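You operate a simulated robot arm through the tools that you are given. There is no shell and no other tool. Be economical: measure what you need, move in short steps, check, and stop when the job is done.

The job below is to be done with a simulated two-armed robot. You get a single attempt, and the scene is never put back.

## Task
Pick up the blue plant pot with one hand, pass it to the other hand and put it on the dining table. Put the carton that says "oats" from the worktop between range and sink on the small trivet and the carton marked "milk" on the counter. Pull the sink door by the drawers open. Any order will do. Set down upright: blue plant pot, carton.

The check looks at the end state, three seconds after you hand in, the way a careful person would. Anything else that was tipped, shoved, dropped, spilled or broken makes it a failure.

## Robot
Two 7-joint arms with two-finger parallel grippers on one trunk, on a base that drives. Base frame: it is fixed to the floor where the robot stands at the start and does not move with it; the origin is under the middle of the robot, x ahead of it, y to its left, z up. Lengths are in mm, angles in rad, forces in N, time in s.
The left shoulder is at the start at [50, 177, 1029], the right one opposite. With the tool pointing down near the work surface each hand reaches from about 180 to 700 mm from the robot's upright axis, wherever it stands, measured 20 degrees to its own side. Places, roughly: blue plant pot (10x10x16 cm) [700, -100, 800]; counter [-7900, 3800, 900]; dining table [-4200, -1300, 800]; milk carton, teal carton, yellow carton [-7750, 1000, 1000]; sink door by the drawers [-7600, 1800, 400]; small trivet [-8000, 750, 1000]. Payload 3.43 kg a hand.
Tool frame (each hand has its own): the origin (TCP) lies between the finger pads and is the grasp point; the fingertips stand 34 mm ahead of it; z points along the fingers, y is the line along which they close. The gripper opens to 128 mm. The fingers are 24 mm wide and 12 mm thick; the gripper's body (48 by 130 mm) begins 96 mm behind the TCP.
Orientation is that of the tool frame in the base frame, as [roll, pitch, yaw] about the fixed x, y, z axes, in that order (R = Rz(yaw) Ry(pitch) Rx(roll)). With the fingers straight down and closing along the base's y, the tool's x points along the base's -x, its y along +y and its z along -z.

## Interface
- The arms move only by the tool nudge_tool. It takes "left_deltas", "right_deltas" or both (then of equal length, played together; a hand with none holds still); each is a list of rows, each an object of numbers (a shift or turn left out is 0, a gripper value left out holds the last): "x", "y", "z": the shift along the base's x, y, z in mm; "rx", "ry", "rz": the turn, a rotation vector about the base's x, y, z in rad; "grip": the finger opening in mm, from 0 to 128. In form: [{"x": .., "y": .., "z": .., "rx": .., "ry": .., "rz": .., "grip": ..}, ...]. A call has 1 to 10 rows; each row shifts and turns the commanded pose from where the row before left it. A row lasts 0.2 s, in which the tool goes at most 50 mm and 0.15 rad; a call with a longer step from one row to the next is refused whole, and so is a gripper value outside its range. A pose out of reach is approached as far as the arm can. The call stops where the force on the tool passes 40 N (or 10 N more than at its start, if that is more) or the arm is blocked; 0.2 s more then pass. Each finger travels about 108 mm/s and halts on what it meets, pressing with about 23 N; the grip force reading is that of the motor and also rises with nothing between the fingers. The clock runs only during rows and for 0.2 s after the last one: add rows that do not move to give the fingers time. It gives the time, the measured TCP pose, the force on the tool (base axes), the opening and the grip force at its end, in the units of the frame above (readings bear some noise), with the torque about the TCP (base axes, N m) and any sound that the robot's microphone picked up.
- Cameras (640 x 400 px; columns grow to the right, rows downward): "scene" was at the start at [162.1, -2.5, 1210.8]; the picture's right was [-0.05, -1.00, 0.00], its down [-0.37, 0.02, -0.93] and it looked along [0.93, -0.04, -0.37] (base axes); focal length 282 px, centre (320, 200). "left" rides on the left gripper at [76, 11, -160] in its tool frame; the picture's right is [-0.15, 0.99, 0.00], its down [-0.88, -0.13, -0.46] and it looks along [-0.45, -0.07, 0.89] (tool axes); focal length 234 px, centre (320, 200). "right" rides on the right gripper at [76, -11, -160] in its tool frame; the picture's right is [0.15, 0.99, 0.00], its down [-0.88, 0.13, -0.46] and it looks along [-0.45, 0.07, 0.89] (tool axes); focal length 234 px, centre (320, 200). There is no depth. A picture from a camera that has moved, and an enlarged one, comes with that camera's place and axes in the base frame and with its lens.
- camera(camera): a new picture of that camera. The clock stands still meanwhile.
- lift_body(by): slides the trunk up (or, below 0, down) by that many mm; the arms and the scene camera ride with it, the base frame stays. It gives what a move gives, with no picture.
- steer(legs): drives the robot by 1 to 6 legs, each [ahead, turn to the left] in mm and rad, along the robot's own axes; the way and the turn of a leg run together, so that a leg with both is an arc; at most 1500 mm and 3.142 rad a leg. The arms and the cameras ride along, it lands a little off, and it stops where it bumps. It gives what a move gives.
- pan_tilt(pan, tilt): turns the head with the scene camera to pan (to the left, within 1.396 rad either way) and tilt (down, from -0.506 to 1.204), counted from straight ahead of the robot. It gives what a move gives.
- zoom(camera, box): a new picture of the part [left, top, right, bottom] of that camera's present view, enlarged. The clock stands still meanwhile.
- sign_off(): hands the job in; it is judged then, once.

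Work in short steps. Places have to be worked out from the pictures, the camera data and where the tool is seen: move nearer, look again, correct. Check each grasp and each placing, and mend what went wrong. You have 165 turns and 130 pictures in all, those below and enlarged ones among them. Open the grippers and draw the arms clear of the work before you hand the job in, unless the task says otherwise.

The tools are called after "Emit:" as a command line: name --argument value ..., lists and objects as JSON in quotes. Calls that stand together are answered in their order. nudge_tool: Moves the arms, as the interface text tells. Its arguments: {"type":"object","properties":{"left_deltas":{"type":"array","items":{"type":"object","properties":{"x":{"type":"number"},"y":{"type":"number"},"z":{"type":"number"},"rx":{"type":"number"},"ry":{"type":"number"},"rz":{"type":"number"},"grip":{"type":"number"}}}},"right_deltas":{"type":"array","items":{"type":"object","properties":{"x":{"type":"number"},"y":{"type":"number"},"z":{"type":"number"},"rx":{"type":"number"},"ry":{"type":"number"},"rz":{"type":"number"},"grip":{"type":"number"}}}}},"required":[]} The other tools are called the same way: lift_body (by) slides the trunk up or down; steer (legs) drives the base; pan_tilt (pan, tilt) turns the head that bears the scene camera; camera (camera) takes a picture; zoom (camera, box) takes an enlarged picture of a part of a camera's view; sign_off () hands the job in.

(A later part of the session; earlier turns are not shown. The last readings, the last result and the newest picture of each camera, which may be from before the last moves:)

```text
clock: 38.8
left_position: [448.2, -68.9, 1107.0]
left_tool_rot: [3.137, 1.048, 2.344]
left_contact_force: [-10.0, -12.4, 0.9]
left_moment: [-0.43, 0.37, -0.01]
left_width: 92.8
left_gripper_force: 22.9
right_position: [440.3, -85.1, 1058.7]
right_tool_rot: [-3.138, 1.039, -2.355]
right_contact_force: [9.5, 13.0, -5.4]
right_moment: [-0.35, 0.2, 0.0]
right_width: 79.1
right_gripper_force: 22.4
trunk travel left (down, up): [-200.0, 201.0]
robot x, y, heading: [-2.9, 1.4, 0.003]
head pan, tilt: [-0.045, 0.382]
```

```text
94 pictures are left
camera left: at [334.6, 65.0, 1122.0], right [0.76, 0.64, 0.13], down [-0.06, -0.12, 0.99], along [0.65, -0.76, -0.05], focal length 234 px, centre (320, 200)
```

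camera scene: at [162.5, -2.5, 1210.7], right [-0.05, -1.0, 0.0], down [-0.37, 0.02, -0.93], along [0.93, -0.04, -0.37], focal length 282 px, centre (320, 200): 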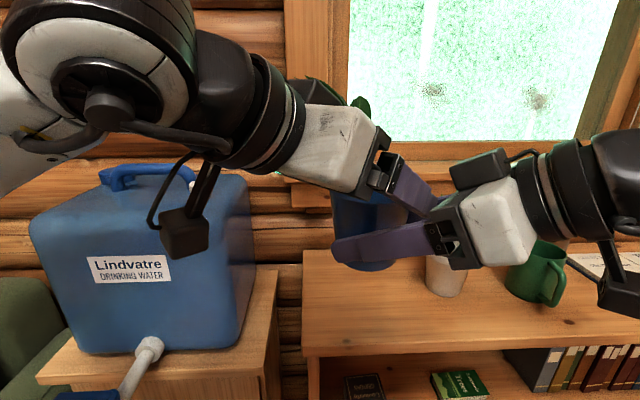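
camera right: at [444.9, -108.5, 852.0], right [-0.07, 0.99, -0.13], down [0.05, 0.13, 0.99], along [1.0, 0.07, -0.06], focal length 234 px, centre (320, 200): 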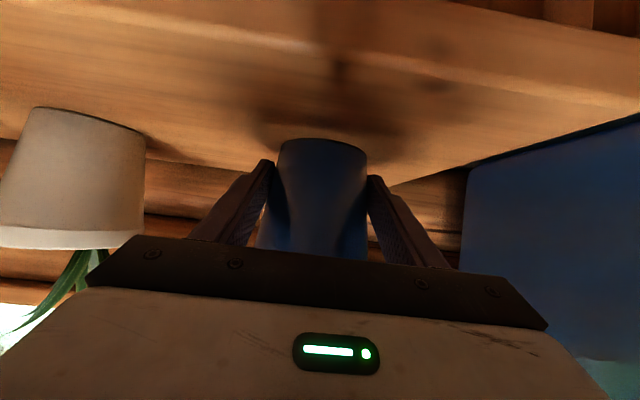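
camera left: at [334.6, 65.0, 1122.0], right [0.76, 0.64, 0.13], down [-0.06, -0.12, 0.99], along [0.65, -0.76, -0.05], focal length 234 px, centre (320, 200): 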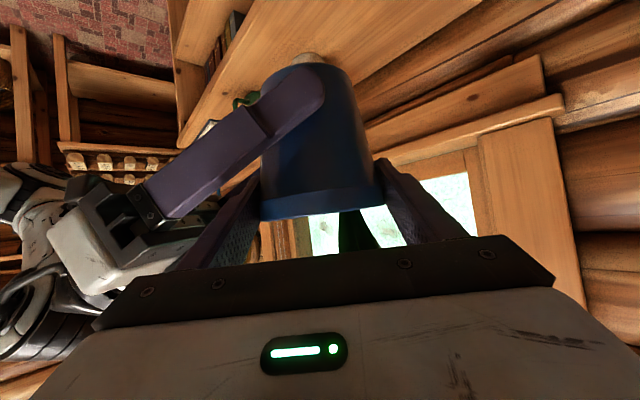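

Held by both (92.8 mm). There is a side preload of about 16 N, so I shift the left hand slightly to relieve it.

Emit:
nudge_tool --left_deltas '[{"x": -3, "y": -4}, {}]'

```text
clock: 39.4
left_position: [449.7, -69.8, 1106.9]
left_tool_rot: [3.134, 1.046, 2.351]
left_contact_force: [2.4, 3.6, 0.1]
left_moment: [-0.26, 0.09, -0.21]
left_width: 92.8
left_gripper_force: 23.1
right_position: [440.8, -86.3, 1060.6]
right_tool_rot: [-3.137, 1.037, -2.354]
right_contact_force: [-3.8, -3.8, -5.5]
right_moment: [0.33, -0.15, 0.23]
right_width: 79.1
right_gripper_force: 22.6
trunk travel left (down, up): [-200.0, 201.0]
robot x, y, heading: [0.0, 1.0, 0.004]
head pan, tilt: [-0.045, 0.382]
```

Preload is gone. I open the right hand, then draw it straight back horizontally.

Emit:
nudge_tool --right_deltas '[{"grip": 106}, {"grip": 106}, {}, {"x": -7, "y": -7}, {"x": -20, "y": -20}, {"x": -25, "y": -25}, {"x": -20, "y": -30}, {"y": -30}, {}]'

Emit:
camera --camera "scene"

Emit:
camera --camera "left"

```text
clock: 41.4
left_position: [447.2, -71.6, 1107.7]
left_tool_rot: [3.135, 1.045, 2.343]
left_contact_force: [-0.4, 0.3, 0.4]
left_moment: [0.01, 0.05, 0.01]
left_width: 92.7
left_gripper_force: 23.2
right_position: [369.8, -196.5, 1060.8]
right_tool_rot: [-3.137, 1.039, -2.353]
right_contact_force: [-0.5, 0.2, -0.6]
right_moment: [0.0, 0.01, 0.01]
right_width: 105.7
right_gripper_force: 0.0
trunk travel left (down, up): [-200.0, 201.0]
robot x, y, heading: [2.7, 1.3, 0.0]
head pan, tilt: [-0.045, 0.382]
```

```text
93 pictures are left
camera scene: at [162.6, -2.5, 1210.7], right [-0.05, -1.0, 0.0], down [-0.37, 0.02, -0.93], along [0.93, -0.04, -0.37], focal length 282 px, centre (320, 200)
```

scene: 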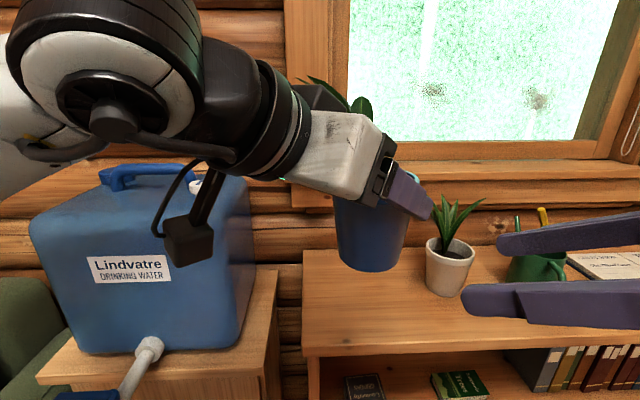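

```text
92 pictures are left
camera left: at [332.2, 62.0, 1122.0], right [0.75, 0.64, 0.13], down [-0.06, -0.13, 0.99], along [0.65, -0.76, -0.06], focal length 234 px, centre (320, 200)
```

left: 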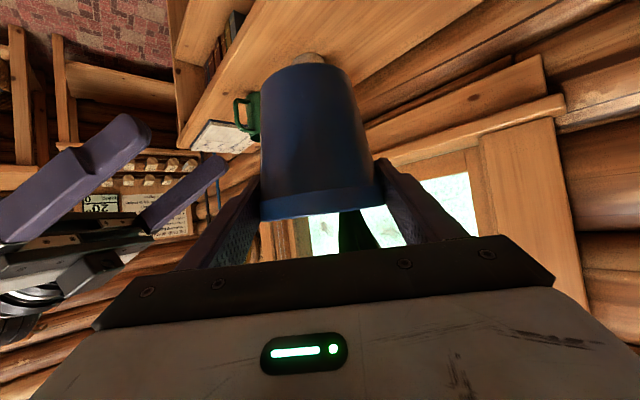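

Handover complete: the left hand holds the pot upright. I look around to plan the way; first panning left and right.

Emit:
pan_tilt --pan 1.39 --tilt 0.35

Emit:
camera --camera "scene"

Emit:
pan_tilt --pan -1.39 --tilt 0.35

Emit:
camera --camera "scene"

```text
clock: 42.9
left_position: [447.4, -72.5, 1107.4]
left_tool_rot: [3.136, 1.048, 2.344]
left_contact_force: [-0.1, 0.8, -0.1]
left_moment: [0.01, 0.03, 0.0]
left_width: 92.6
left_gripper_force: 23.3
right_position: [369.7, -197.3, 1060.4]
right_tool_rot: [-3.137, 1.04, -2.353]
right_contact_force: [0.3, -0.7, 1.3]
right_moment: [0.04, 0.0, 0.05]
right_width: 106.0
right_gripper_force: 0.0
trunk travel left (down, up): [-200.0, 201.0]
robot x, y, heading: [2.9, 2.3, -0.003]
head pan, tilt: [1.389, 0.351]
```

```text
91 pictures are left
camera scene: at [86.7, 93.2, 1213.7], right [0.98, -0.18, 0.0], down [-0.06, -0.34, -0.94], along [0.17, 0.92, -0.34], focal length 282 px, centre (320, 200)
```

scene: 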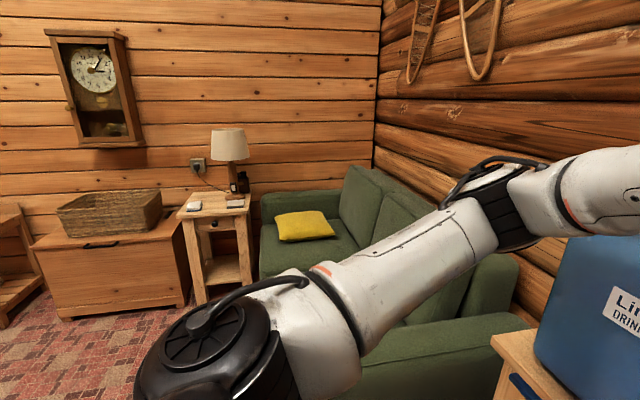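

```text
clock: 45.4
left_position: [447.1, -72.6, 1107.3]
left_tool_rot: [3.134, 1.049, 2.344]
left_contact_force: [-0.5, -0.9, -0.6]
left_moment: [0.02, 0.01, -0.02]
left_width: 92.6
left_gripper_force: 23.2
right_position: [369.3, -197.2, 1061.0]
right_tool_rot: [-3.137, 1.039, -2.355]
right_contact_force: [-0.4, -0.9, 0.2]
right_moment: [-0.02, 0.0, 0.01]
right_width: 105.9
right_gripper_force: 0.1
trunk travel left (down, up): [-200.0, 201.0]
robot x, y, heading: [-0.7, -0.1, 0.001]
head pan, tilt: [-1.389, 0.351]
```

```text
90 pictures are left
camera scene: at [86.7, -89.9, 1213.6], right [-0.98, -0.18, 0.0], down [-0.06, 0.34, -0.94], along [0.17, -0.92, -0.34], focal length 282 px, centre (320, 200)
```

scene: 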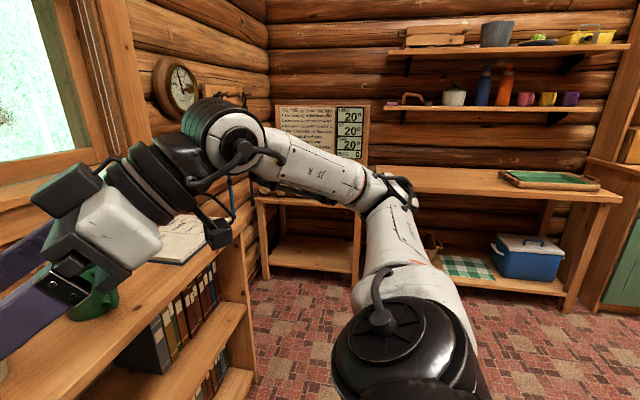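

Open floor on both sides. I back away 350 mm from the shelf, then turn left 90°, with the camera straight ahead.

Emit:
steer --legs '[[-350, 0], [0, 1.571]]'

Emit:
pan_tilt --pan 1.3 --tilt 0.3

Emit:
camera --camera "scene"

```text
clock: 51.5
left_position: [-280.7, 449.3, 1107.0]
left_tool_rot: [3.134, 1.047, -2.371]
left_contact_force: [0.4, -0.1, -0.2]
left_moment: [-0.03, 0.05, 0.03]
left_width: 92.7
left_gripper_force: 22.9
right_position: [-154.6, 370.2, 1061.3]
right_tool_rot: [-3.139, 1.04, -0.785]
right_contact_force: [0.6, 0.0, 0.0]
right_moment: [-0.04, -0.02, 0.01]
right_width: 106.1
right_gripper_force: 0.0
trunk travel left (down, up): [-200.0, 201.0]
robot x, y, heading: [-352.6, 3.3, 1.569]
head pan, tilt: [-1.389, 0.351]
```

```text
clock: 53.9
left_position: [-280.7, 448.2, 1108.3]
left_tool_rot: [3.134, 1.047, -2.371]
left_contact_force: [0.0, 0.0, -0.1]
left_moment: [-0.04, 0.0, -0.02]
left_width: 92.6
left_gripper_force: 23.2
right_position: [-155.0, 369.2, 1060.6]
right_tool_rot: [-3.138, 1.04, -0.786]
right_contact_force: [-0.6, -1.0, 0.0]
right_moment: [-0.01, -0.01, 0.02]
right_width: 106.2
right_gripper_force: 0.1
trunk travel left (down, up): [-200.0, 201.0]
robot x, y, heading: [-349.4, -0.5, 1.572]
head pan, tilt: [1.3, 0.3]
```

```text
89 pictures are left
camera scene: at [-443.0, 98.8, 1218.4], right [0.27, 0.96, 0.0], down [0.28, -0.08, -0.96], along [-0.92, 0.26, -0.3], focal length 282 px, centre (320, 200)
```

scene: 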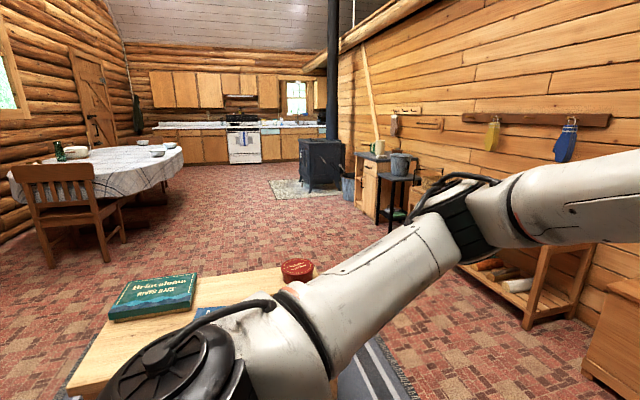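

I see a coffee table at x −1200…−1700 (y −430…450), the dining table beyond with its right end near (−4100,−520), and the stove at right. I take the lane y≈850 past the coffee table.

Emit:
steer --legs '[[850, 0], [0, 1.571], [1000, 0], [1000, 0]]'

Emit:
pan_tilt --pan 0.5 --tilt 0.3

Emit:
camera --camera "scene"

```text
clock: 71.8
left_position: [-2806.0, 955.2, 1106.0]
left_tool_rot: [3.135, 1.046, -0.822]
left_contact_force: [-0.2, 1.0, 0.5]
left_moment: [0.0, -0.01, -0.01]
left_width: 92.2
left_gripper_force: 23.2
right_position: [-2726.0, 1079.8, 1061.0]
right_tool_rot: [-3.14, 1.041, 0.763]
right_contact_force: [0.3, -1.0, -0.3]
right_moment: [0.0, -0.05, 0.01]
right_width: 105.7
right_gripper_force: 0.0
trunk travel left (down, up): [-200.0, 201.0]
robot x, y, heading: [-2361.8, 871.7, 3.117]
head pan, tilt: [1.3, 0.3]
```

```text
clock: 72.9
left_position: [-2807.0, 953.8, 1106.1]
left_tool_rot: [3.135, 1.046, -0.821]
left_contact_force: [-0.2, -0.6, -0.2]
left_moment: [-0.03, 0.0, 0.0]
left_width: 92.3
left_gripper_force: 23.4
right_position: [-2725.5, 1078.7, 1060.9]
right_tool_rot: [-3.139, 1.04, 0.763]
right_contact_force: [-0.7, -0.1, 0.5]
right_moment: [-0.01, 0.01, 0.01]
right_width: 105.7
right_gripper_force: 0.1
trunk travel left (down, up): [-200.0, 201.0]
robot x, y, heading: [-2360.4, 872.9, 3.118]
head pan, tilt: [0.499, 0.3]
```

```text
88 pictures are left
camera scene: at [-2515.0, 833.4, 1218.3], right [-0.46, 0.89, 0.0], down [0.26, 0.14, -0.96], along [-0.85, -0.44, -0.3], focal length 282 px, centre (320, 200)
```

scene: 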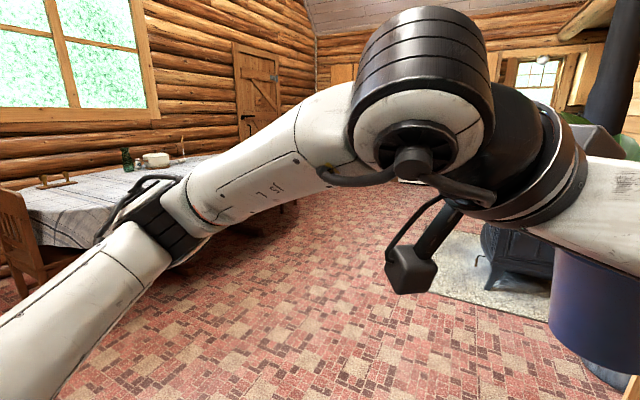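

The left arm blocks part of the view. I drive to x≈−3850 and turn left toward −y to face the dining table's end.

Emit:
steer --legs '[[1480, 0.02], [0, 1.571]]'

Emit:
pan_tilt --pan -0.1 --tilt 0.4

Emit:
camera --camera "scene"

Emit:
camera --camera "right"

```text
clock: 84.2
left_position: [-3910.7, 416.5, 1107.9]
left_tool_rot: [3.135, 1.046, 0.816]
left_contact_force: [0.5, -0.6, 0.0]
left_moment: [0.05, -0.04, 0.0]
left_width: 92.3
left_gripper_force: 23.1
right_position: [-4040.6, 488.4, 1060.1]
right_tool_rot: [-3.136, 1.041, 2.401]
right_contact_force: [-0.6, 1.3, 0.3]
right_moment: [0.02, -0.03, -0.02]
right_width: 105.9
right_gripper_force: 0.0
trunk travel left (down, up): [-200.0, 201.0]
robot x, y, heading: [-3860.8, 860.7, -1.528]
head pan, tilt: [0.499, 0.3]
```

```text
clock: 85.2
left_position: [-3913.4, 416.0, 1107.1]
left_tool_rot: [3.135, 1.046, 0.814]
left_contact_force: [-0.3, 0.1, 0.1]
left_moment: [0.07, 0.0, 0.02]
left_width: 92.4
left_gripper_force: 23.1
right_position: [-4040.9, 487.6, 1059.1]
right_tool_rot: [-3.137, 1.041, 2.399]
right_contact_force: [0.1, -0.8, 0.1]
right_moment: [-0.02, -0.04, -0.01]
right_width: 105.8
right_gripper_force: 0.0
trunk travel left (down, up): [-200.0, 201.0]
robot x, y, heading: [-3859.0, 865.2, -1.527]
head pan, tilt: [-0.099, 0.4]
```

```text
87 pictures are left
camera scene: at [-3862.9, 704.9, 1209.1], right [-1.0, 0.06, 0.0], down [0.02, 0.39, -0.92], along [-0.05, -0.92, -0.39], focal length 282 px, centre (320, 200)
```

scene: 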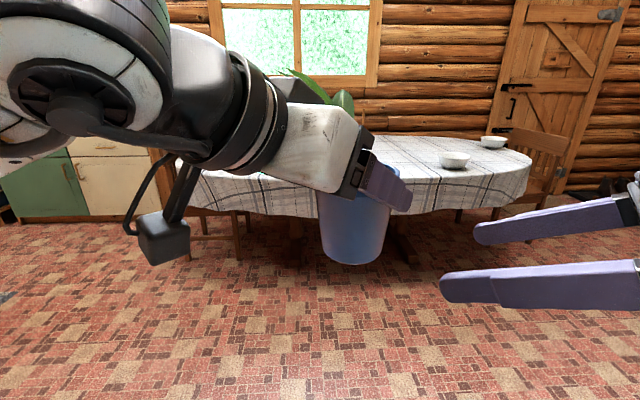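

```text
86 pictures are left
camera right: at [-4177.4, 600.2, 1075.7], right [0.62, 0.78, -0.13], down [0.13, 0.06, 0.99], along [0.78, -0.63, -0.06], focal length 234 px, centre (320, 200)
```

right: 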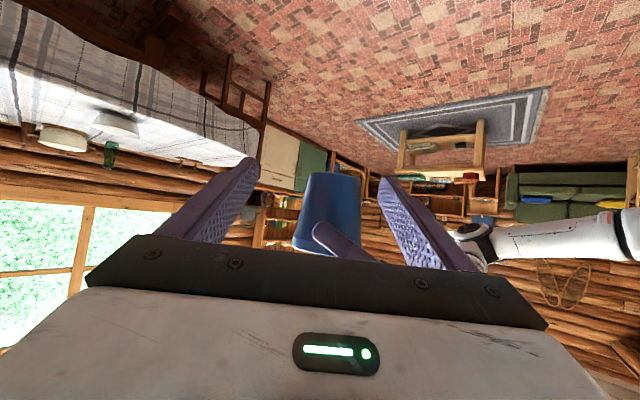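

The table's near edge is at about y≈−640 and clear around x≈−3900, with bowls further right at x≈−4700. I drive up closer and look again.

Emit:
steer --legs '[[800, -0.04]]'

Emit:
pan_tilt --pan -0.4 --tilt 0.55

Emit:
camera --camera "scene"

Emit:
camera --camera "left"

```text
clock: 89.5
left_position: [-3919.0, -389.6, 1107.8]
left_tool_rot: [3.133, 1.045, 0.769]
left_contact_force: [-0.5, 0.3, -0.7]
left_moment: [0.02, -0.06, 0.01]
left_width: 92.3
left_gripper_force: 23.2
right_position: [-4044.6, -308.9, 1059.6]
right_tool_rot: [-3.138, 1.042, 2.354]
right_contact_force: [-0.4, -0.1, -0.4]
right_moment: [-0.03, 0.01, -0.01]
right_width: 105.8
right_gripper_force: 0.2
trunk travel left (down, up): [-200.0, 201.0]
robot x, y, heading: [-3841.8, 57.7, -1.579]
head pan, tilt: [-0.099, 0.4]
```

```text
clock: 90.3
left_position: [-3919.3, -389.3, 1106.6]
left_tool_rot: [3.134, 1.046, 0.768]
left_contact_force: [1.1, 1.1, -0.2]
left_moment: [0.07, -0.02, -0.02]
left_width: 92.4
left_gripper_force: 23.3
right_position: [-4043.7, -308.9, 1060.7]
right_tool_rot: [-3.138, 1.041, 2.353]
right_contact_force: [0.5, -0.1, 0.3]
right_moment: [-0.03, -0.01, -0.03]
right_width: 106.2
right_gripper_force: 0.1
trunk travel left (down, up): [-200.0, 201.0]
robot x, y, heading: [-3845.5, 57.6, -1.576]
head pan, tilt: [-0.4, 0.55]
```

```text
85 pictures are left
camera scene: at [-3881.1, -92.7, 1195.4], right [-0.92, 0.39, 0.0], down [0.21, 0.48, -0.85], along [-0.34, -0.78, -0.52], focal length 282 px, centre (320, 200)
```

scene: 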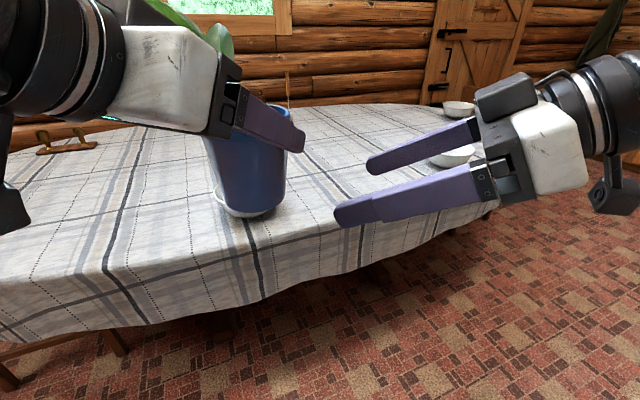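

```text
84 pictures are left
camera left: at [-3784.3, -272.9, 1121.6], right [0.64, -0.76, 0.13], down [-0.13, 0.06, 0.99], along [-0.76, -0.65, -0.06], focal length 234 px, centre (320, 200)
```

left: 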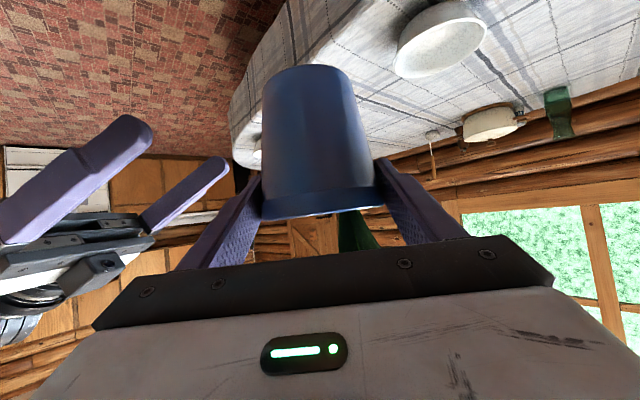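

A bowl sits at about (−3945,−790), right behind the pot, so I aim for the empty cloth near (−4200,−770). I turn right 0.3 rad and drive 327 mm.

Emit:
steer --legs '[[0, -0.3], [320, 0]]'

Emit:
pan_tilt --pan -0.15 --tilt 0.7

Emit:
camera --camera "scene"

Emit:
camera --camera "left"

```text
clock: 93.4
left_position: [-4144.6, -655.4, 1106.5]
left_tool_rot: [3.135, 1.044, 0.468]
left_contact_force: [-0.4, -0.9, -0.2]
left_moment: [0.02, -0.02, 0.0]
left_width: 92.2
left_gripper_force: 22.7
right_position: [-4241.1, -543.8, 1060.7]
right_tool_rot: [-3.138, 1.04, 2.053]
right_contact_force: [-0.5, 0.2, -0.8]
right_moment: [0.04, 0.0, 0.04]
right_width: 106.3
right_gripper_force: 0.1
trunk travel left (down, up): [-200.0, 201.0]
robot x, y, heading: [-3938.5, -247.0, -1.875]
head pan, tilt: [-0.4, 0.55]
```

```text
clock: 94.2
left_position: [-4144.6, -655.5, 1106.1]
left_tool_rot: [3.135, 1.043, 0.468]
left_contact_force: [0.0, 0.0, -0.1]
left_moment: [0.06, -0.03, 0.01]
left_width: 92.3
left_gripper_force: 23.3
right_position: [-4241.5, -543.0, 1060.9]
right_tool_rot: [-3.138, 1.04, 2.052]
right_contact_force: [-0.4, 0.5, 0.4]
right_moment: [0.04, 0.02, -0.01]
right_width: 105.9
right_gripper_force: 0.0
trunk travel left (down, up): [-200.0, 201.0]
robot x, y, heading: [-3936.1, -250.9, -1.874]
head pan, tilt: [-0.15, 0.7]
```

```text
83 pictures are left
camera scene: at [-4001.2, -391.7, 1182.2], right [-0.9, 0.44, 0.0], down [0.28, 0.58, -0.76], along [-0.34, -0.69, -0.64], focal length 282 px, centre (320, 200)
```

scene: 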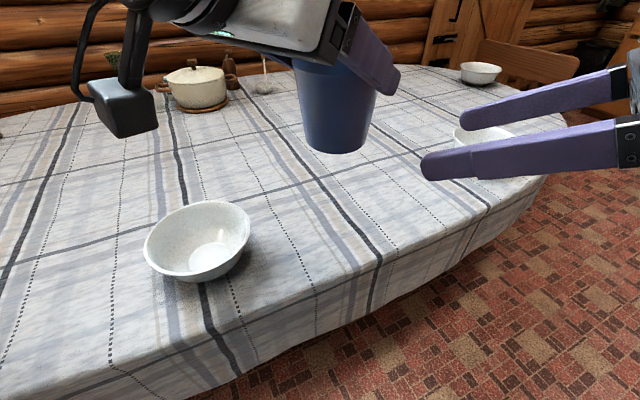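

```text
82 pictures are left
camera left: at [-3982.0, -584.2, 1121.5], right [0.39, -0.91, 0.13], down [-0.1, 0.1, 0.99], along [-0.92, -0.4, -0.06], focal length 234 px, centre (320, 200)
```

left: 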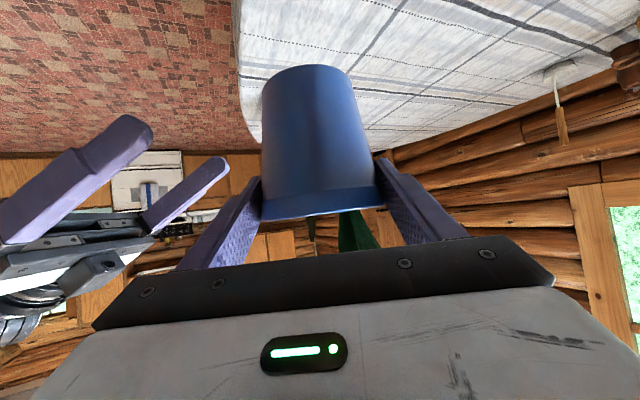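

The left wrist camera would come down over that bowl here, so I turn the base another 0.25 rad right, and then extend the arm 170 mm along the heading.

Emit:
steer --legs '[[0, -0.25]]'

Emit:
nudge_tool --left_deltas '[{"x": -22, "y": -36}, {"x": -22, "y": -36}, {"x": -22, "y": -36}, {"x": -22, "y": -36}, {}]'

Emit:
camera --camera "scene"

Emit:
camera --camera "left"

```text
clock: 95.5
left_position: [-4236.7, -592.3, 1106.8]
left_tool_rot: [3.133, 1.044, 0.217]
left_contact_force: [0.5, 0.0, -0.5]
left_moment: [0.02, -0.03, 0.01]
left_width: 92.3
left_gripper_force: 23.2
right_position: [-4303.9, -460.2, 1061.0]
right_tool_rot: [-3.139, 1.04, 1.804]
right_contact_force: [0.3, 0.7, 0.0]
right_moment: [0.0, 0.02, 0.02]
right_width: 106.1
right_gripper_force: 0.2
trunk travel left (down, up): [-200.0, 201.0]
robot x, y, heading: [-3938.2, -250.1, -2.119]
head pan, tilt: [-0.15, 0.7]
```

```text
clock: 96.7
left_position: [-4325.5, -735.2, 1105.4]
left_tool_rot: [3.136, 1.044, 0.218]
left_contact_force: [-0.2, -0.2, 0.4]
left_moment: [0.0, -0.04, 0.03]
left_width: 92.2
left_gripper_force: 22.8
right_position: [-4303.7, -460.8, 1060.0]
right_tool_rot: [-3.136, 1.04, 1.803]
right_contact_force: [-0.3, -0.4, 0.0]
right_moment: [0.0, 0.01, 0.03]
right_width: 106.0
right_gripper_force: 0.2
trunk travel left (down, up): [-200.0, 201.0]
robot x, y, heading: [-3937.7, -245.9, -2.123]
head pan, tilt: [-0.15, 0.7]
```

```text
81 pictures are left
camera scene: at [-4034.7, -373.0, 1182.2], right [-0.76, 0.65, 0.0], down [0.42, 0.49, -0.76], along [-0.49, -0.58, -0.64], focal length 282 px, centre (320, 200)
```

scene: 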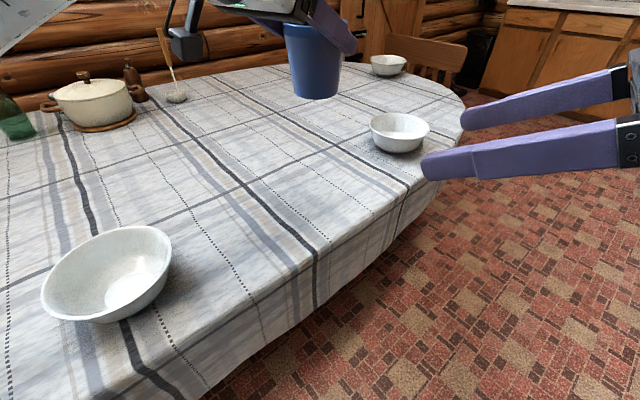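

```text
80 pictures are left
camera left: at [-4150.3, -706.4, 1119.8], right [0.15, -0.98, 0.13], down [-0.08, 0.12, 0.99], along [-0.99, -0.16, -0.06], focal length 234 px, centre (320, 200)
```

left: 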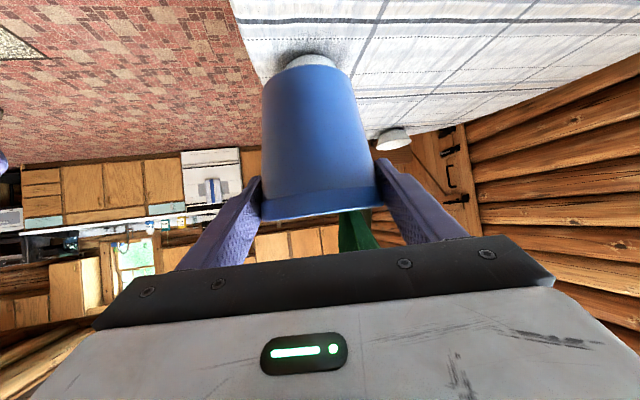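

The spot below is free (bowls are 240+ mm away). I lower the pot, about 217 mm expected, the last part slowly.

Emit:
nudge_tool --left_deltas '[{"z": -45}, {"z": -45}, {"z": -45}, {"z": -40}, {"z": -15}, {}]'

Emit:
camera --camera "left"

Emit:
camera --camera "scene"

```text
clock: 98.1
left_position: [-4326.3, -736.0, 914.8]
left_tool_rot: [3.134, 1.044, 0.219]
left_contact_force: [-0.1, 0.0, 0.1]
left_moment: [0.02, -0.03, 0.0]
left_width: 92.2
left_gripper_force: 22.9
right_position: [-4303.7, -460.4, 1060.3]
right_tool_rot: [-3.138, 1.04, 1.801]
right_contact_force: [1.0, -0.6, -0.5]
right_moment: [0.02, 0.02, 0.03]
right_width: 106.0
right_gripper_force: 0.0
trunk travel left (down, up): [-200.0, 201.0]
robot x, y, heading: [-3943.9, -250.5, -2.124]
head pan, tilt: [-0.15, 0.7]
```

```text
79 pictures are left
camera left: at [-4150.9, -707.9, 930.4], right [0.15, -0.98, 0.13], down [-0.08, 0.12, 0.99], along [-0.99, -0.16, -0.06], focal length 234 px, centre (320, 200)
```

left: 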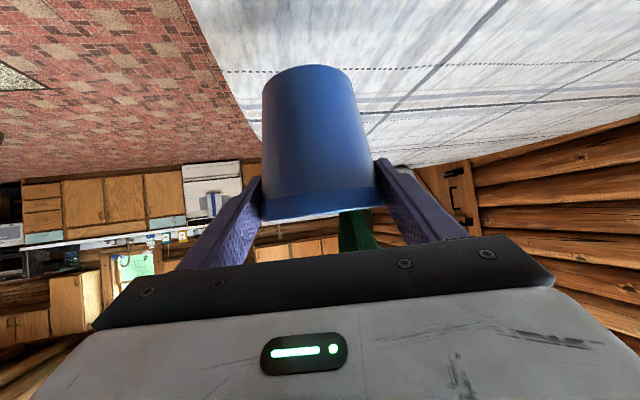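

```text
78 pictures are left
camera scene: at [-4034.7, -373.0, 1182.2], right [-0.76, 0.65, 0.0], down [0.42, 0.49, -0.76], along [-0.49, -0.58, -0.64], focal length 282 px, centre (320, 200)
```

scene: 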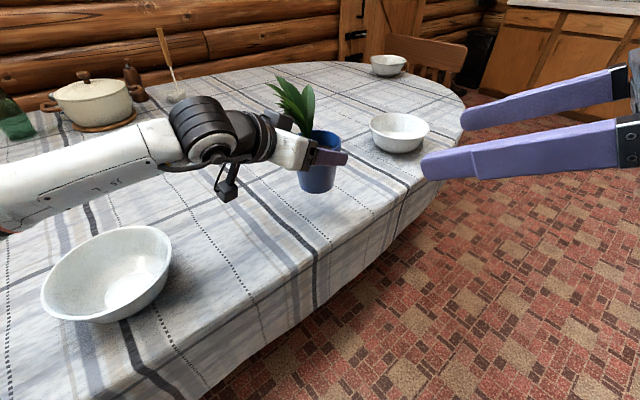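

I shift 40 mm further in from the edge, then lower gently till contact.

Emit:
nudge_tool --left_deltas '[{"y": -20}, {"y": -20}, {"z": -8}, {"z": -6}, {"z": -3}, {"z": -3}, {}]'

```text
clock: 99.7
left_position: [-4325.6, -777.8, 896.5]
left_tool_rot: [3.134, 1.044, 0.218]
left_contact_force: [-0.7, -0.4, 0.5]
left_moment: [0.05, -0.01, 0.0]
left_width: 92.1
left_gripper_force: 23.1
right_position: [-4303.4, -460.6, 1061.5]
right_tool_rot: [-3.136, 1.04, 1.801]
right_contact_force: [0.2, -0.4, 0.0]
right_moment: [-0.02, 0.01, 0.02]
right_width: 105.9
right_gripper_force: 0.0
trunk travel left (down, up): [-200.0, 201.0]
robot x, y, heading: [-3943.0, -251.2, -2.126]
head pan, tilt: [-0.15, 0.7]
```

Not touching yet; I continue in 2 mm steps.

Emit:
nudge_tool --left_deltas '[{"z": -2}, {"z": -2}, {"z": -2}, {"z": -2}, {}]'

Emit:
zoom --camera "scene" --box '[240, 60, 400, 220]'

```text
clock: 100.9
left_position: [-4325.8, -776.4, 888.4]
left_tool_rot: [3.133, 1.044, 0.22]
left_contact_force: [0.5, 0.0, 0.1]
left_moment: [0.03, -0.02, 0.0]
left_width: 92.2
left_gripper_force: 23.3
right_position: [-4304.4, -460.3, 1059.7]
right_tool_rot: [-3.139, 1.04, 1.804]
right_contact_force: [0.1, 0.5, -0.3]
right_moment: [-0.01, 0.01, 0.01]
right_width: 106.1
right_gripper_force: 0.0
trunk travel left (down, up): [-200.0, 201.0]
robot x, y, heading: [-3942.8, -250.6, -2.123]
head pan, tilt: [-0.15, 0.7]
```

```text
2.50 times, centred on (320, 140) of scene
camera zoom: at [-4034.7, -373.1, 1182.2], right [-0.76, 0.65, 0.0], down [0.42, 0.49, -0.76], along [-0.49, -0.58, -0.64], focal length 705 px, centre (320, 350)
```

zoom: 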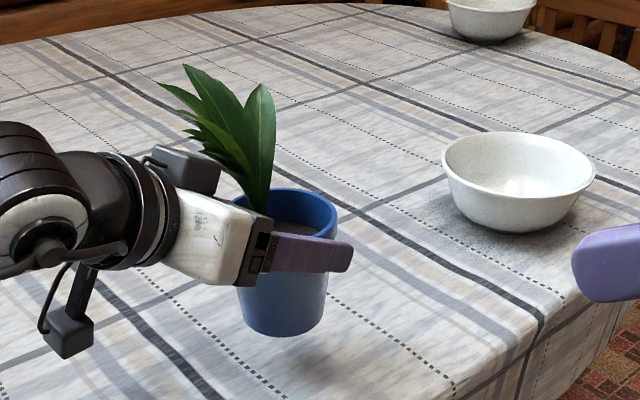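

Still in the air; I continue down 4 mm at a time.

Emit:
nudge_tool --left_deltas '[{"z": -4}, {"z": -4}, {"z": -4}, {"z": -3}, {"z": -3}, {}]'

Emit:
zoom --camera "scene" --box '[240, 60, 400, 220]'

```text
clock: 102.3
left_position: [-4326.0, -776.3, 869.0]
left_tool_rot: [3.135, 1.045, 0.221]
left_contact_force: [-0.3, 0.1, 0.1]
left_moment: [0.03, 0.0, 0.05]
left_width: 91.8
left_gripper_force: 23.1
right_position: [-4303.9, -460.5, 1060.8]
right_tool_rot: [-3.14, 1.041, 1.802]
right_contact_force: [0.2, -0.2, -0.1]
right_moment: [0.0, 0.01, 0.03]
right_width: 105.9
right_gripper_force: 0.0
trunk travel left (down, up): [-200.0, 201.0]
robot x, y, heading: [-3945.7, -250.3, -2.121]
head pan, tilt: [-0.15, 0.7]
```

```text
2.50 times, centred on (320, 140) of scene
camera zoom: at [-4034.7, -373.1, 1182.2], right [-0.76, 0.65, 0.0], down [0.42, 0.49, -0.76], along [-0.49, -0.58, -0.64], focal length 705 px, centre (320, 350)
```

zoom: 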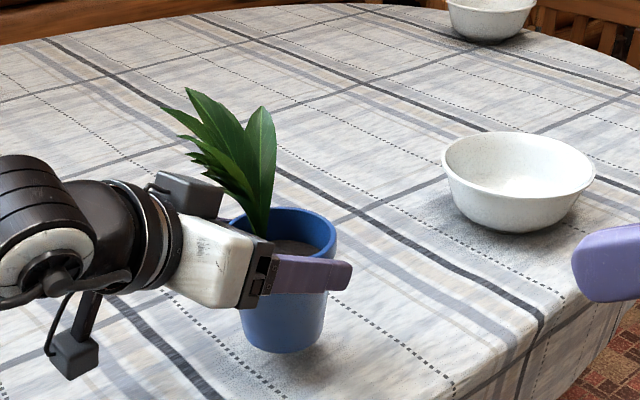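

Bottom is near z≈788; shadow suggests a small gap. Continue.

Emit:
nudge_tool --left_deltas '[{"z": -3}, {"z": -3}, {"z": -3}, {"z": -3}, {"z": -3}, {}]'

Emit:
zoom --camera "scene" --box '[240, 60, 400, 220]'

Emit:
camera --camera "left"

```text
clock: 103.7
left_position: [-4325.4, -777.1, 855.4]
left_tool_rot: [3.135, 1.044, 0.22]
left_contact_force: [-0.4, -0.2, 0.5]
left_moment: [0.02, -0.02, 0.0]
left_width: 92.3
left_gripper_force: 22.5
right_position: [-4304.0, -460.7, 1060.6]
right_tool_rot: [-3.14, 1.04, 1.802]
right_contact_force: [-0.3, 0.5, -0.4]
right_moment: [-0.02, 0.0, -0.02]
right_width: 106.1
right_gripper_force: 0.1
trunk travel left (down, up): [-200.0, 201.0]
robot x, y, heading: [-3941.4, -246.7, -2.125]
head pan, tilt: [-0.15, 0.7]
```

```text
2.50 times, centred on (320, 140) of scene
camera zoom: at [-4034.7, -373.1, 1182.2], right [-0.76, 0.65, 0.0], down [0.42, 0.49, -0.76], along [-0.49, -0.58, -0.64], focal length 705 px, centre (320, 350)
```

zoom: 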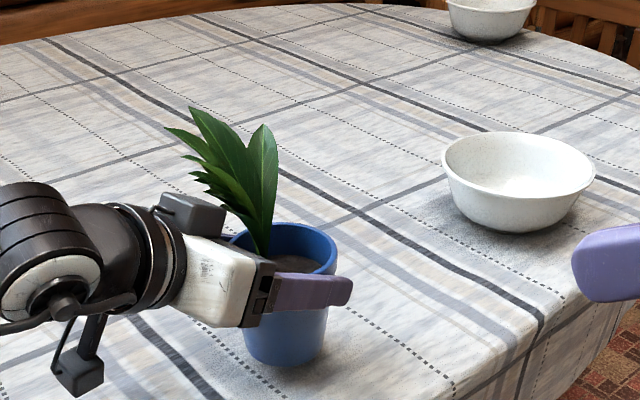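

```text
74 pictures are left
camera left: at [-4150.9, -747.0, 870.2], right [0.15, -0.98, 0.13], down [-0.08, 0.12, 0.99], along [-0.99, -0.16, -0.06], focal length 234 px, centre (320, 200)
```

left: 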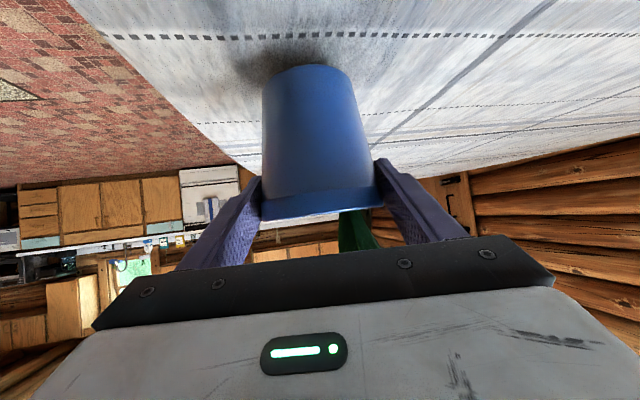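

Contact shadow is close now. I keep lowering until force appears.

Emit:
nudge_tool --left_deltas '[{"z": -3}, {"z": -3}, {"z": -3}, {"z": -3}, {}]'

```text
clock: 104.9
left_position: [-4325.2, -776.6, 842.7]
left_tool_rot: [3.134, 1.044, 0.221]
left_contact_force: [-0.1, -0.1, 1.4]
left_moment: [0.03, -0.07, 0.0]
left_width: 92.1
left_gripper_force: 22.6
right_position: [-4303.8, -460.2, 1060.8]
right_tool_rot: [-3.137, 1.04, 1.802]
right_contact_force: [-0.2, 0.6, -0.5]
right_moment: [0.0, -0.02, 0.02]
right_width: 106.0
right_gripper_force: 0.1
trunk travel left (down, up): [-200.0, 201.0]
robot x, y, heading: [-3944.3, -250.9, -2.125]
head pan, tilt: [-0.15, 0.7]
```

A hint of contact (1.4 N). One or two mm more.

Emit:
nudge_tool --left_deltas '[{"z": -1.5}, {"z": -1}, {}]'

Emit:
camera --camera "left"

```text
clock: 105.7
left_position: [-4325.0, -776.4, 841.7]
left_tool_rot: [3.133, 1.044, 0.22]
left_contact_force: [-0.1, 0.5, 0.1]
left_moment: [0.03, -0.1, 0.01]
left_width: 92.2
left_gripper_force: 22.6
right_position: [-4304.8, -460.8, 1060.4]
right_tool_rot: [-3.137, 1.041, 1.803]
right_contact_force: [-0.3, -0.2, 0.5]
right_moment: [-0.01, 0.02, -0.01]
right_width: 106.3
right_gripper_force: 0.2
trunk travel left (down, up): [-200.0, 201.0]
robot x, y, heading: [-3940.5, -248.2, -2.123]
head pan, tilt: [-0.15, 0.7]
```

```text
73 pictures are left
camera left: at [-4150.6, -747.8, 856.1], right [0.15, -0.98, 0.13], down [-0.08, 0.12, 0.99], along [-0.99, -0.16, -0.06], focal length 234 px, centre (320, 200)
```

left: 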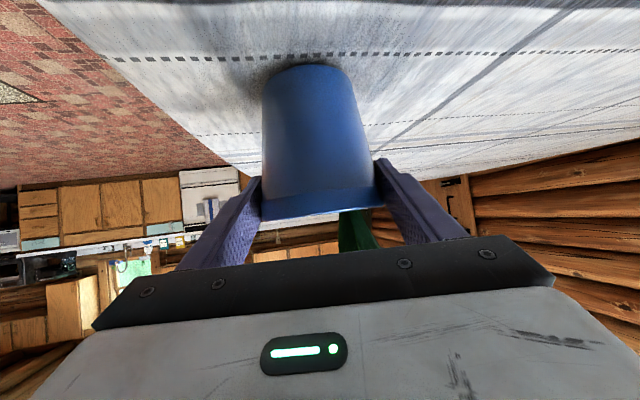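

Ambiguous: the reading moved only 1 mm for 2.5 commanded. Another 3 mm in small steps to confirm.

Emit:
nudge_tool --left_deltas '[{"z": -1.5}, {"z": -1.5}, {}]'

```text
clock: 106.5
left_position: [-4326.4, -776.7, 837.6]
left_tool_rot: [3.134, 1.043, 0.218]
left_contact_force: [0.4, 0.1, 0.0]
left_moment: [-0.01, -0.06, 0.01]
left_width: 92.1
left_gripper_force: 23.1
right_position: [-4304.7, -460.5, 1059.9]
right_tool_rot: [-3.138, 1.041, 1.803]
right_contact_force: [-0.4, -0.2, 0.1]
right_moment: [0.0, 0.01, 0.01]
right_width: 106.0
right_gripper_force: 0.1
trunk travel left (down, up): [-200.0, 201.0]
robot x, y, heading: [-3942.0, -250.9, -2.125]
head pan, tilt: [-0.15, 0.7]
```

Still free. Further 2 mm steps.

Emit:
nudge_tool --left_deltas '[{"z": -2}, {"z": -2}, {"z": -2}, {}]'

Emit:
zoom --camera "left" --box '[220, 30, 400, 140]'

```text
clock: 107.5
left_position: [-4326.8, -776.8, 835.6]
left_tool_rot: [3.133, 1.049, 0.218]
left_contact_force: [2.1, -0.9, 4.0]
left_moment: [0.23, -0.23, -0.03]
left_width: 92.1
left_gripper_force: 23.2
right_position: [-4304.3, -459.9, 1061.5]
right_tool_rot: [-3.137, 1.041, 1.805]
right_contact_force: [0.5, 0.0, 0.4]
right_moment: [-0.01, 0.01, 0.01]
right_width: 106.1
right_gripper_force: 0.1
trunk travel left (down, up): [-200.0, 201.0]
robot x, y, heading: [-3940.0, -250.2, -2.123]
head pan, tilt: [-0.15, 0.7]
```

```text
3.56 times, centred on (310, 85) of left
camera zoom: at [-4151.4, -748.2, 848.8], right [0.15, -0.98, 0.13], down [-0.07, 0.12, 0.99], along [-0.99, -0.16, -0.05], focal length 833 px, centre (356, 609)
```

zoom: 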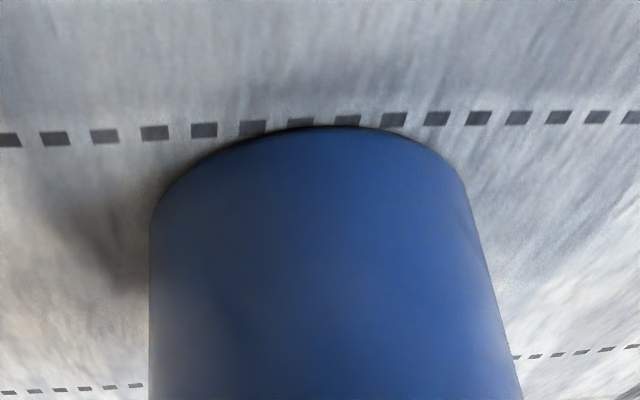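

Contact at 4 N. I release the left hand and retreat along its axis.

Emit:
nudge_tool --left_deltas '[{"grip": 112}, {"grip": 112}, {}, {"x": 17, "y": 4, "z": 10}, {"x": 34, "y": 8, "z": 20}, {"x": 34, "y": 8, "z": 22}, {"x": 30, "y": 8, "z": 35}, {"z": 45}, {"z": 45}, {"z": 30}]'

Emit:
camera --camera "scene"

```text
clock: 109.7
left_position: [-4207.9, -746.8, 1043.0]
left_tool_rot: [3.134, 1.047, 0.218]
left_contact_force: [0.9, -0.4, 0.5]
left_moment: [0.0, 0.01, -0.03]
left_width: 111.9
left_gripper_force: 0.0
right_position: [-4302.6, -460.0, 1060.5]
right_tool_rot: [-3.138, 1.041, 1.804]
right_contact_force: [-0.4, -0.3, 0.9]
right_moment: [0.0, 0.02, -0.01]
right_width: 106.0
right_gripper_force: 0.1
trunk travel left (down, up): [-200.0, 201.0]
robot x, y, heading: [-3940.8, -248.6, -2.126]
head pan, tilt: [-0.15, 0.7]
```

```text
71 pictures are left
camera scene: at [-4034.3, -372.5, 1182.3], right [-0.76, 0.65, 0.0], down [0.42, 0.49, -0.77], along [-0.49, -0.58, -0.64], focal length 282 px, centre (320, 200)
```

scene: 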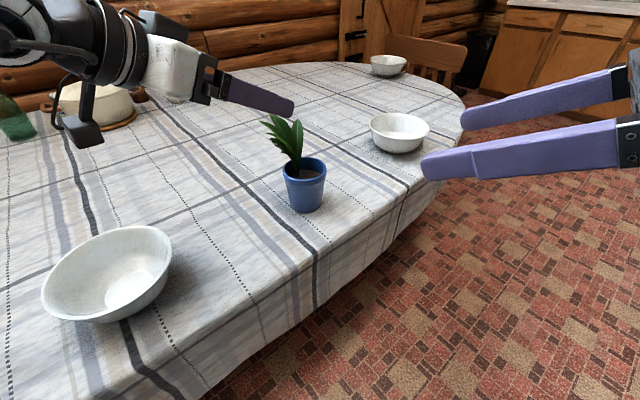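

The pot stands upright on the dining table. I pull the left arm back, then drive out backward, turn to face −x, and go along y≈100 between table and stove.

Emit:
nudge_tool --left_deltas '[{"z": 40}, {"x": 20, "y": 35, "z": 20}, {"x": 20, "y": 35}, {"x": 20, "y": 35}, {"x": 15, "y": 25}, {}]'

Emit:
steer --legs '[[-430, 0], [0, -1.017]]'

Emit:
pan_tilt --pan 0.0 --tilt 0.25

Emit:
camera --camera "scene"

```text
clock: 111.1
left_position: [-4136.7, -616.4, 1098.9]
left_tool_rot: [3.133, 1.045, 0.219]
left_contact_force: [-0.5, 0.3, -0.6]
left_moment: [-0.02, -0.02, -0.02]
left_width: 112.1
left_gripper_force: 0.1
right_position: [-4303.2, -460.6, 1060.1]
right_tool_rot: [-3.138, 1.039, 1.805]
right_contact_force: [0.5, -0.2, 0.2]
right_moment: [-0.03, -0.05, 0.0]
right_width: 105.8
right_gripper_force: 0.0
trunk travel left (down, up): [-200.0, 201.0]
robot x, y, heading: [-3941.7, -252.5, -2.119]
head pan, tilt: [-0.15, 0.7]
```

```text
clock: 116.2
left_position: [-4131.1, 82.1, 1099.4]
left_tool_rot: [3.133, 1.044, -0.79]
left_contact_force: [0.4, 0.3, -0.1]
left_moment: [-0.03, -0.01, 0.02]
left_width: 112.1
left_gripper_force: 0.0
right_position: [-4087.9, 306.4, 1060.9]
right_tool_rot: [-3.138, 1.04, 0.794]
right_contact_force: [-0.1, -0.6, -0.5]
right_moment: [0.0, -0.02, 0.01]
right_width: 106.0
right_gripper_force: 0.2
trunk travel left (down, up): [-200.0, 201.0]
robot x, y, heading: [-3720.1, 111.0, -3.132]
head pan, tilt: [-0.15, 0.7]
```

```text
clock: 117.1
left_position: [-4132.8, 80.7, 1099.5]
left_tool_rot: [3.133, 1.045, -0.789]
left_contact_force: [0.6, -0.2, -0.2]
left_moment: [0.0, 0.0, -0.01]
left_width: 112.1
left_gripper_force: 0.1
right_position: [-4088.6, 308.0, 1061.7]
right_tool_rot: [-3.137, 1.04, 0.795]
right_contact_force: [-0.8, 0.3, -0.3]
right_moment: [0.03, -0.01, -0.01]
right_width: 106.0
right_gripper_force: 0.0
trunk travel left (down, up): [-200.0, 201.0]
robot x, y, heading: [-3718.1, 111.6, -3.135]
head pan, tilt: [0.0, 0.25]
```

```text
70 pictures are left
camera scene: at [-3881.5, 113.0, 1223.1], right [-0.01, 1.0, 0.0], down [0.25, 0.0, -0.97], along [-0.97, -0.01, -0.25], focal length 282 px, centre (320, 200)
```

scene: 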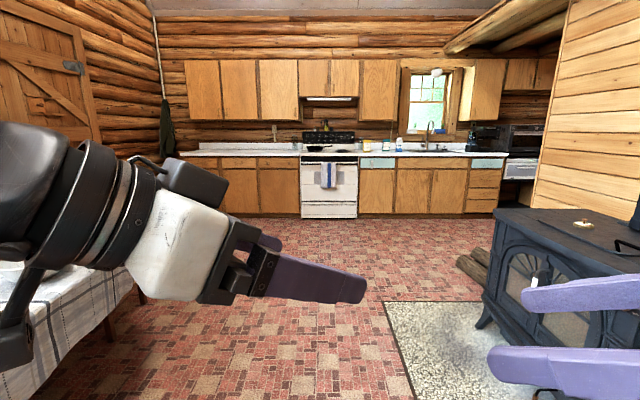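

Path ahead is clear; I see the range, the items right of it, the sink with two doors and the drawers right of them. I drive to about (−6700, 850) and face the worktop.

Emit:
steer --legs '[[1500, 0], [600, 0], [0, -0.68], [1000, 0], [0, 0.68]]'

Emit:
pan_tilt --pan -0.1 --tilt 0.3

Emit:
camera --camera "scene"

```text
clock: 136.0
left_position: [-7031.0, 600.7, 1099.0]
left_tool_rot: [3.136, 1.045, -0.745]
left_contact_force: [1.0, -0.7, -0.1]
left_moment: [-0.01, 0.02, 0.02]
left_width: 111.9
left_gripper_force: 0.0
right_position: [-6997.2, 825.9, 1061.4]
right_tool_rot: [-3.137, 1.04, 0.842]
right_contact_force: [0.1, 0.6, -0.9]
right_moment: [0.01, 0.0, 0.01]
right_width: 106.1
right_gripper_force: 0.1
trunk travel left (down, up): [-200.0, 201.0]
robot x, y, heading: [-6621.0, 651.7, -3.085]
head pan, tilt: [0.0, 0.25]
```

```text
clock: 136.7
left_position: [-7032.1, 599.5, 1098.8]
left_tool_rot: [3.132, 1.046, -0.744]
left_contact_force: [-0.1, -0.5, 0.1]
left_moment: [0.02, -0.02, 0.05]
left_width: 112.1
left_gripper_force: 0.1
right_position: [-6997.1, 826.7, 1062.0]
right_tool_rot: [-3.139, 1.04, 0.841]
right_contact_force: [0.6, -0.1, -0.2]
right_moment: [-0.02, 0.02, 0.01]
right_width: 106.1
right_gripper_force: 0.1
trunk travel left (down, up): [-200.0, 201.0]
robot x, y, heading: [-6619.6, 646.6, -3.09]
head pan, tilt: [-0.099, 0.3]
```

```text
69 pictures are left
camera scene: at [-6782.0, 651.9, 1218.4], right [0.04, 1.0, 0.0], down [0.3, -0.01, -0.96], along [-0.95, 0.04, -0.3], focal length 282 px, centre (320, 200)
```

scene: 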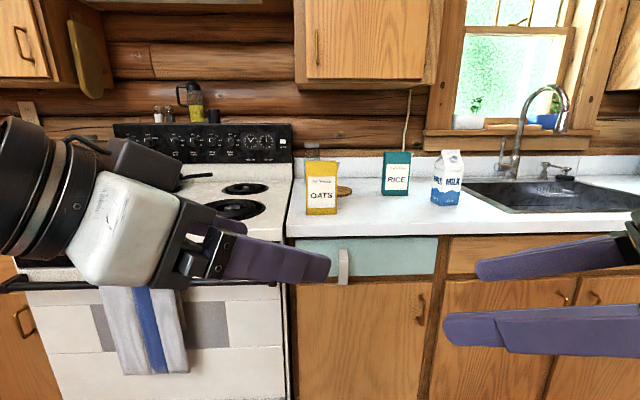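

The yellow carton says OATS, teal is RICE, and the milk carton stands to the right. I zoom in for positions.

Emit:
zoom --camera "scene" --box '[280, 120, 500, 250]'

```text
2.91 times, centred on (390, 185) of scene
camera zoom: at [-6782.0, 651.9, 1218.4], right [0.04, 1.0, 0.0], down [0.3, -0.01, -0.96], along [-0.95, 0.04, -0.3], focal length 821 px, centre (116, 244)
```

zoom: 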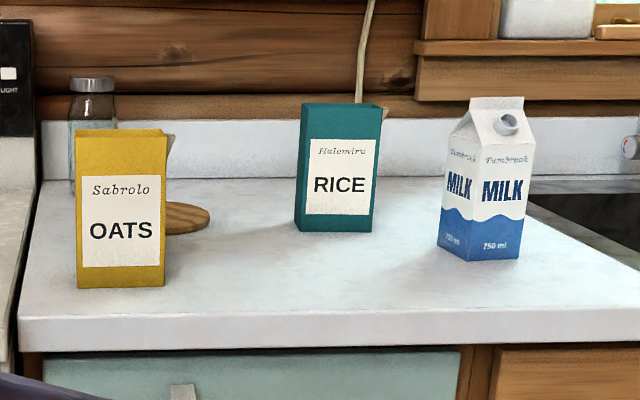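

Oats near (−7631,695), about 100 wide; rice (−7849,998); milk (−7700,1130); trivet near (−7910,770). I raise the trunk 100 mm, drive to about (−7080, 900) facing the worktop, to use the left hand for the oats.

Emit:
lift_body --by 100

Emit:
steer --legs '[[0, -0.54], [530, 0], [0, 0.49]]'

Emit:
nudge_tool --left_deltas '[{"rz": 0.1}, {"rz": 0.1}, {"rz": 0.1}, {"rz": 0.1}, {"rz": 0.1}, {"rz": 0.1}, {"rz": 0.1}, {}]' --right_deltas '[{"rz": -0.1}, {"rz": -0.1}, {"rz": -0.1}, {"rz": -0.1}, {"rz": -0.1}, {"rz": -0.1}, {"rz": -0.1}, {}]'

Emit:
camera --camera "scene"

```text
clock: 138.0
left_position: [-7031.9, 599.2, 1198.3]
left_tool_rot: [3.134, 1.044, -0.744]
left_contact_force: [-0.9, 0.0, -0.1]
left_moment: [-0.01, 0.02, 0.02]
left_width: 112.1
left_gripper_force: 0.0
right_position: [-6997.8, 826.0, 1161.0]
right_tool_rot: [-3.139, 1.04, 0.841]
right_contact_force: [1.0, 0.5, -0.2]
right_moment: [0.02, -0.03, 0.01]
right_width: 106.0
right_gripper_force: 0.1
trunk travel left (down, up): [-300.0, 101.0]
robot x, y, heading: [-6616.4, 649.0, -3.091]
head pan, tilt: [-0.099, 0.3]
```

```text
clock: 144.0
left_position: [-7504.1, 871.2, 1198.6]
left_tool_rot: [3.136, 1.045, -0.795]
left_contact_force: [-0.5, 0.0, 0.0]
left_moment: [0.0, -0.01, 0.01]
left_width: 112.1
left_gripper_force: 0.0
right_position: [-7459.7, 1093.8, 1161.1]
right_tool_rot: [-3.14, 1.04, 0.788]
right_contact_force: [-0.2, 0.5, 0.0]
right_moment: [-0.01, 0.05, 0.0]
right_width: 106.0
right_gripper_force: 0.1
trunk travel left (down, up): [-300.0, 101.0]
robot x, y, heading: [-7090.3, 894.4, -3.143]
head pan, tilt: [-0.099, 0.3]
```

```text
clock: 145.8
left_position: [-7503.8, 869.2, 1200.2]
left_tool_rot: [3.133, 1.045, -0.095]
left_contact_force: [-0.6, 0.0, -0.2]
left_moment: [-0.01, 0.03, 0.01]
left_width: 112.1
left_gripper_force: 0.0
right_position: [-7483.5, 1098.8, 1187.7]
right_tool_rot: [-3.138, 1.038, 0.087]
right_contact_force: [0.8, -0.2, 0.1]
right_moment: [0.02, -0.01, -0.02]
right_width: 106.2
right_gripper_force: 0.0
right hand out of reach, approached as far as the arm can: row 2, 3, 4, 5, 6
trunk travel left (down, up): [-300.0, 101.0]
robot x, y, heading: [-7088.4, 894.2, -3.142]
head pan, tilt: [-0.099, 0.3]
```

```text
67 pictures are left
camera scene: at [-7253.5, 908.2, 1318.4], right [0.1, 1.0, 0.0], down [0.29, -0.03, -0.96], along [-0.95, 0.09, -0.3], focal length 282 px, centre (320, 200)
```

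scene: 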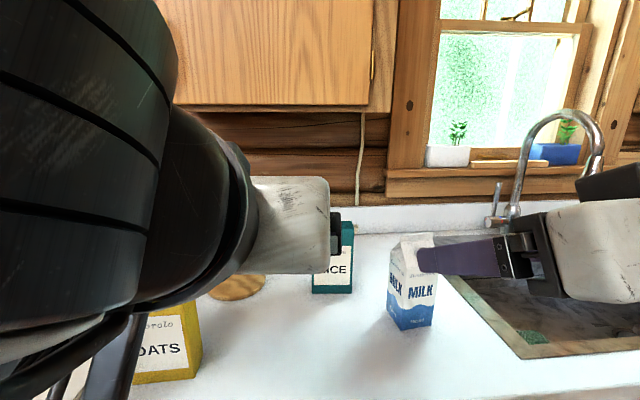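

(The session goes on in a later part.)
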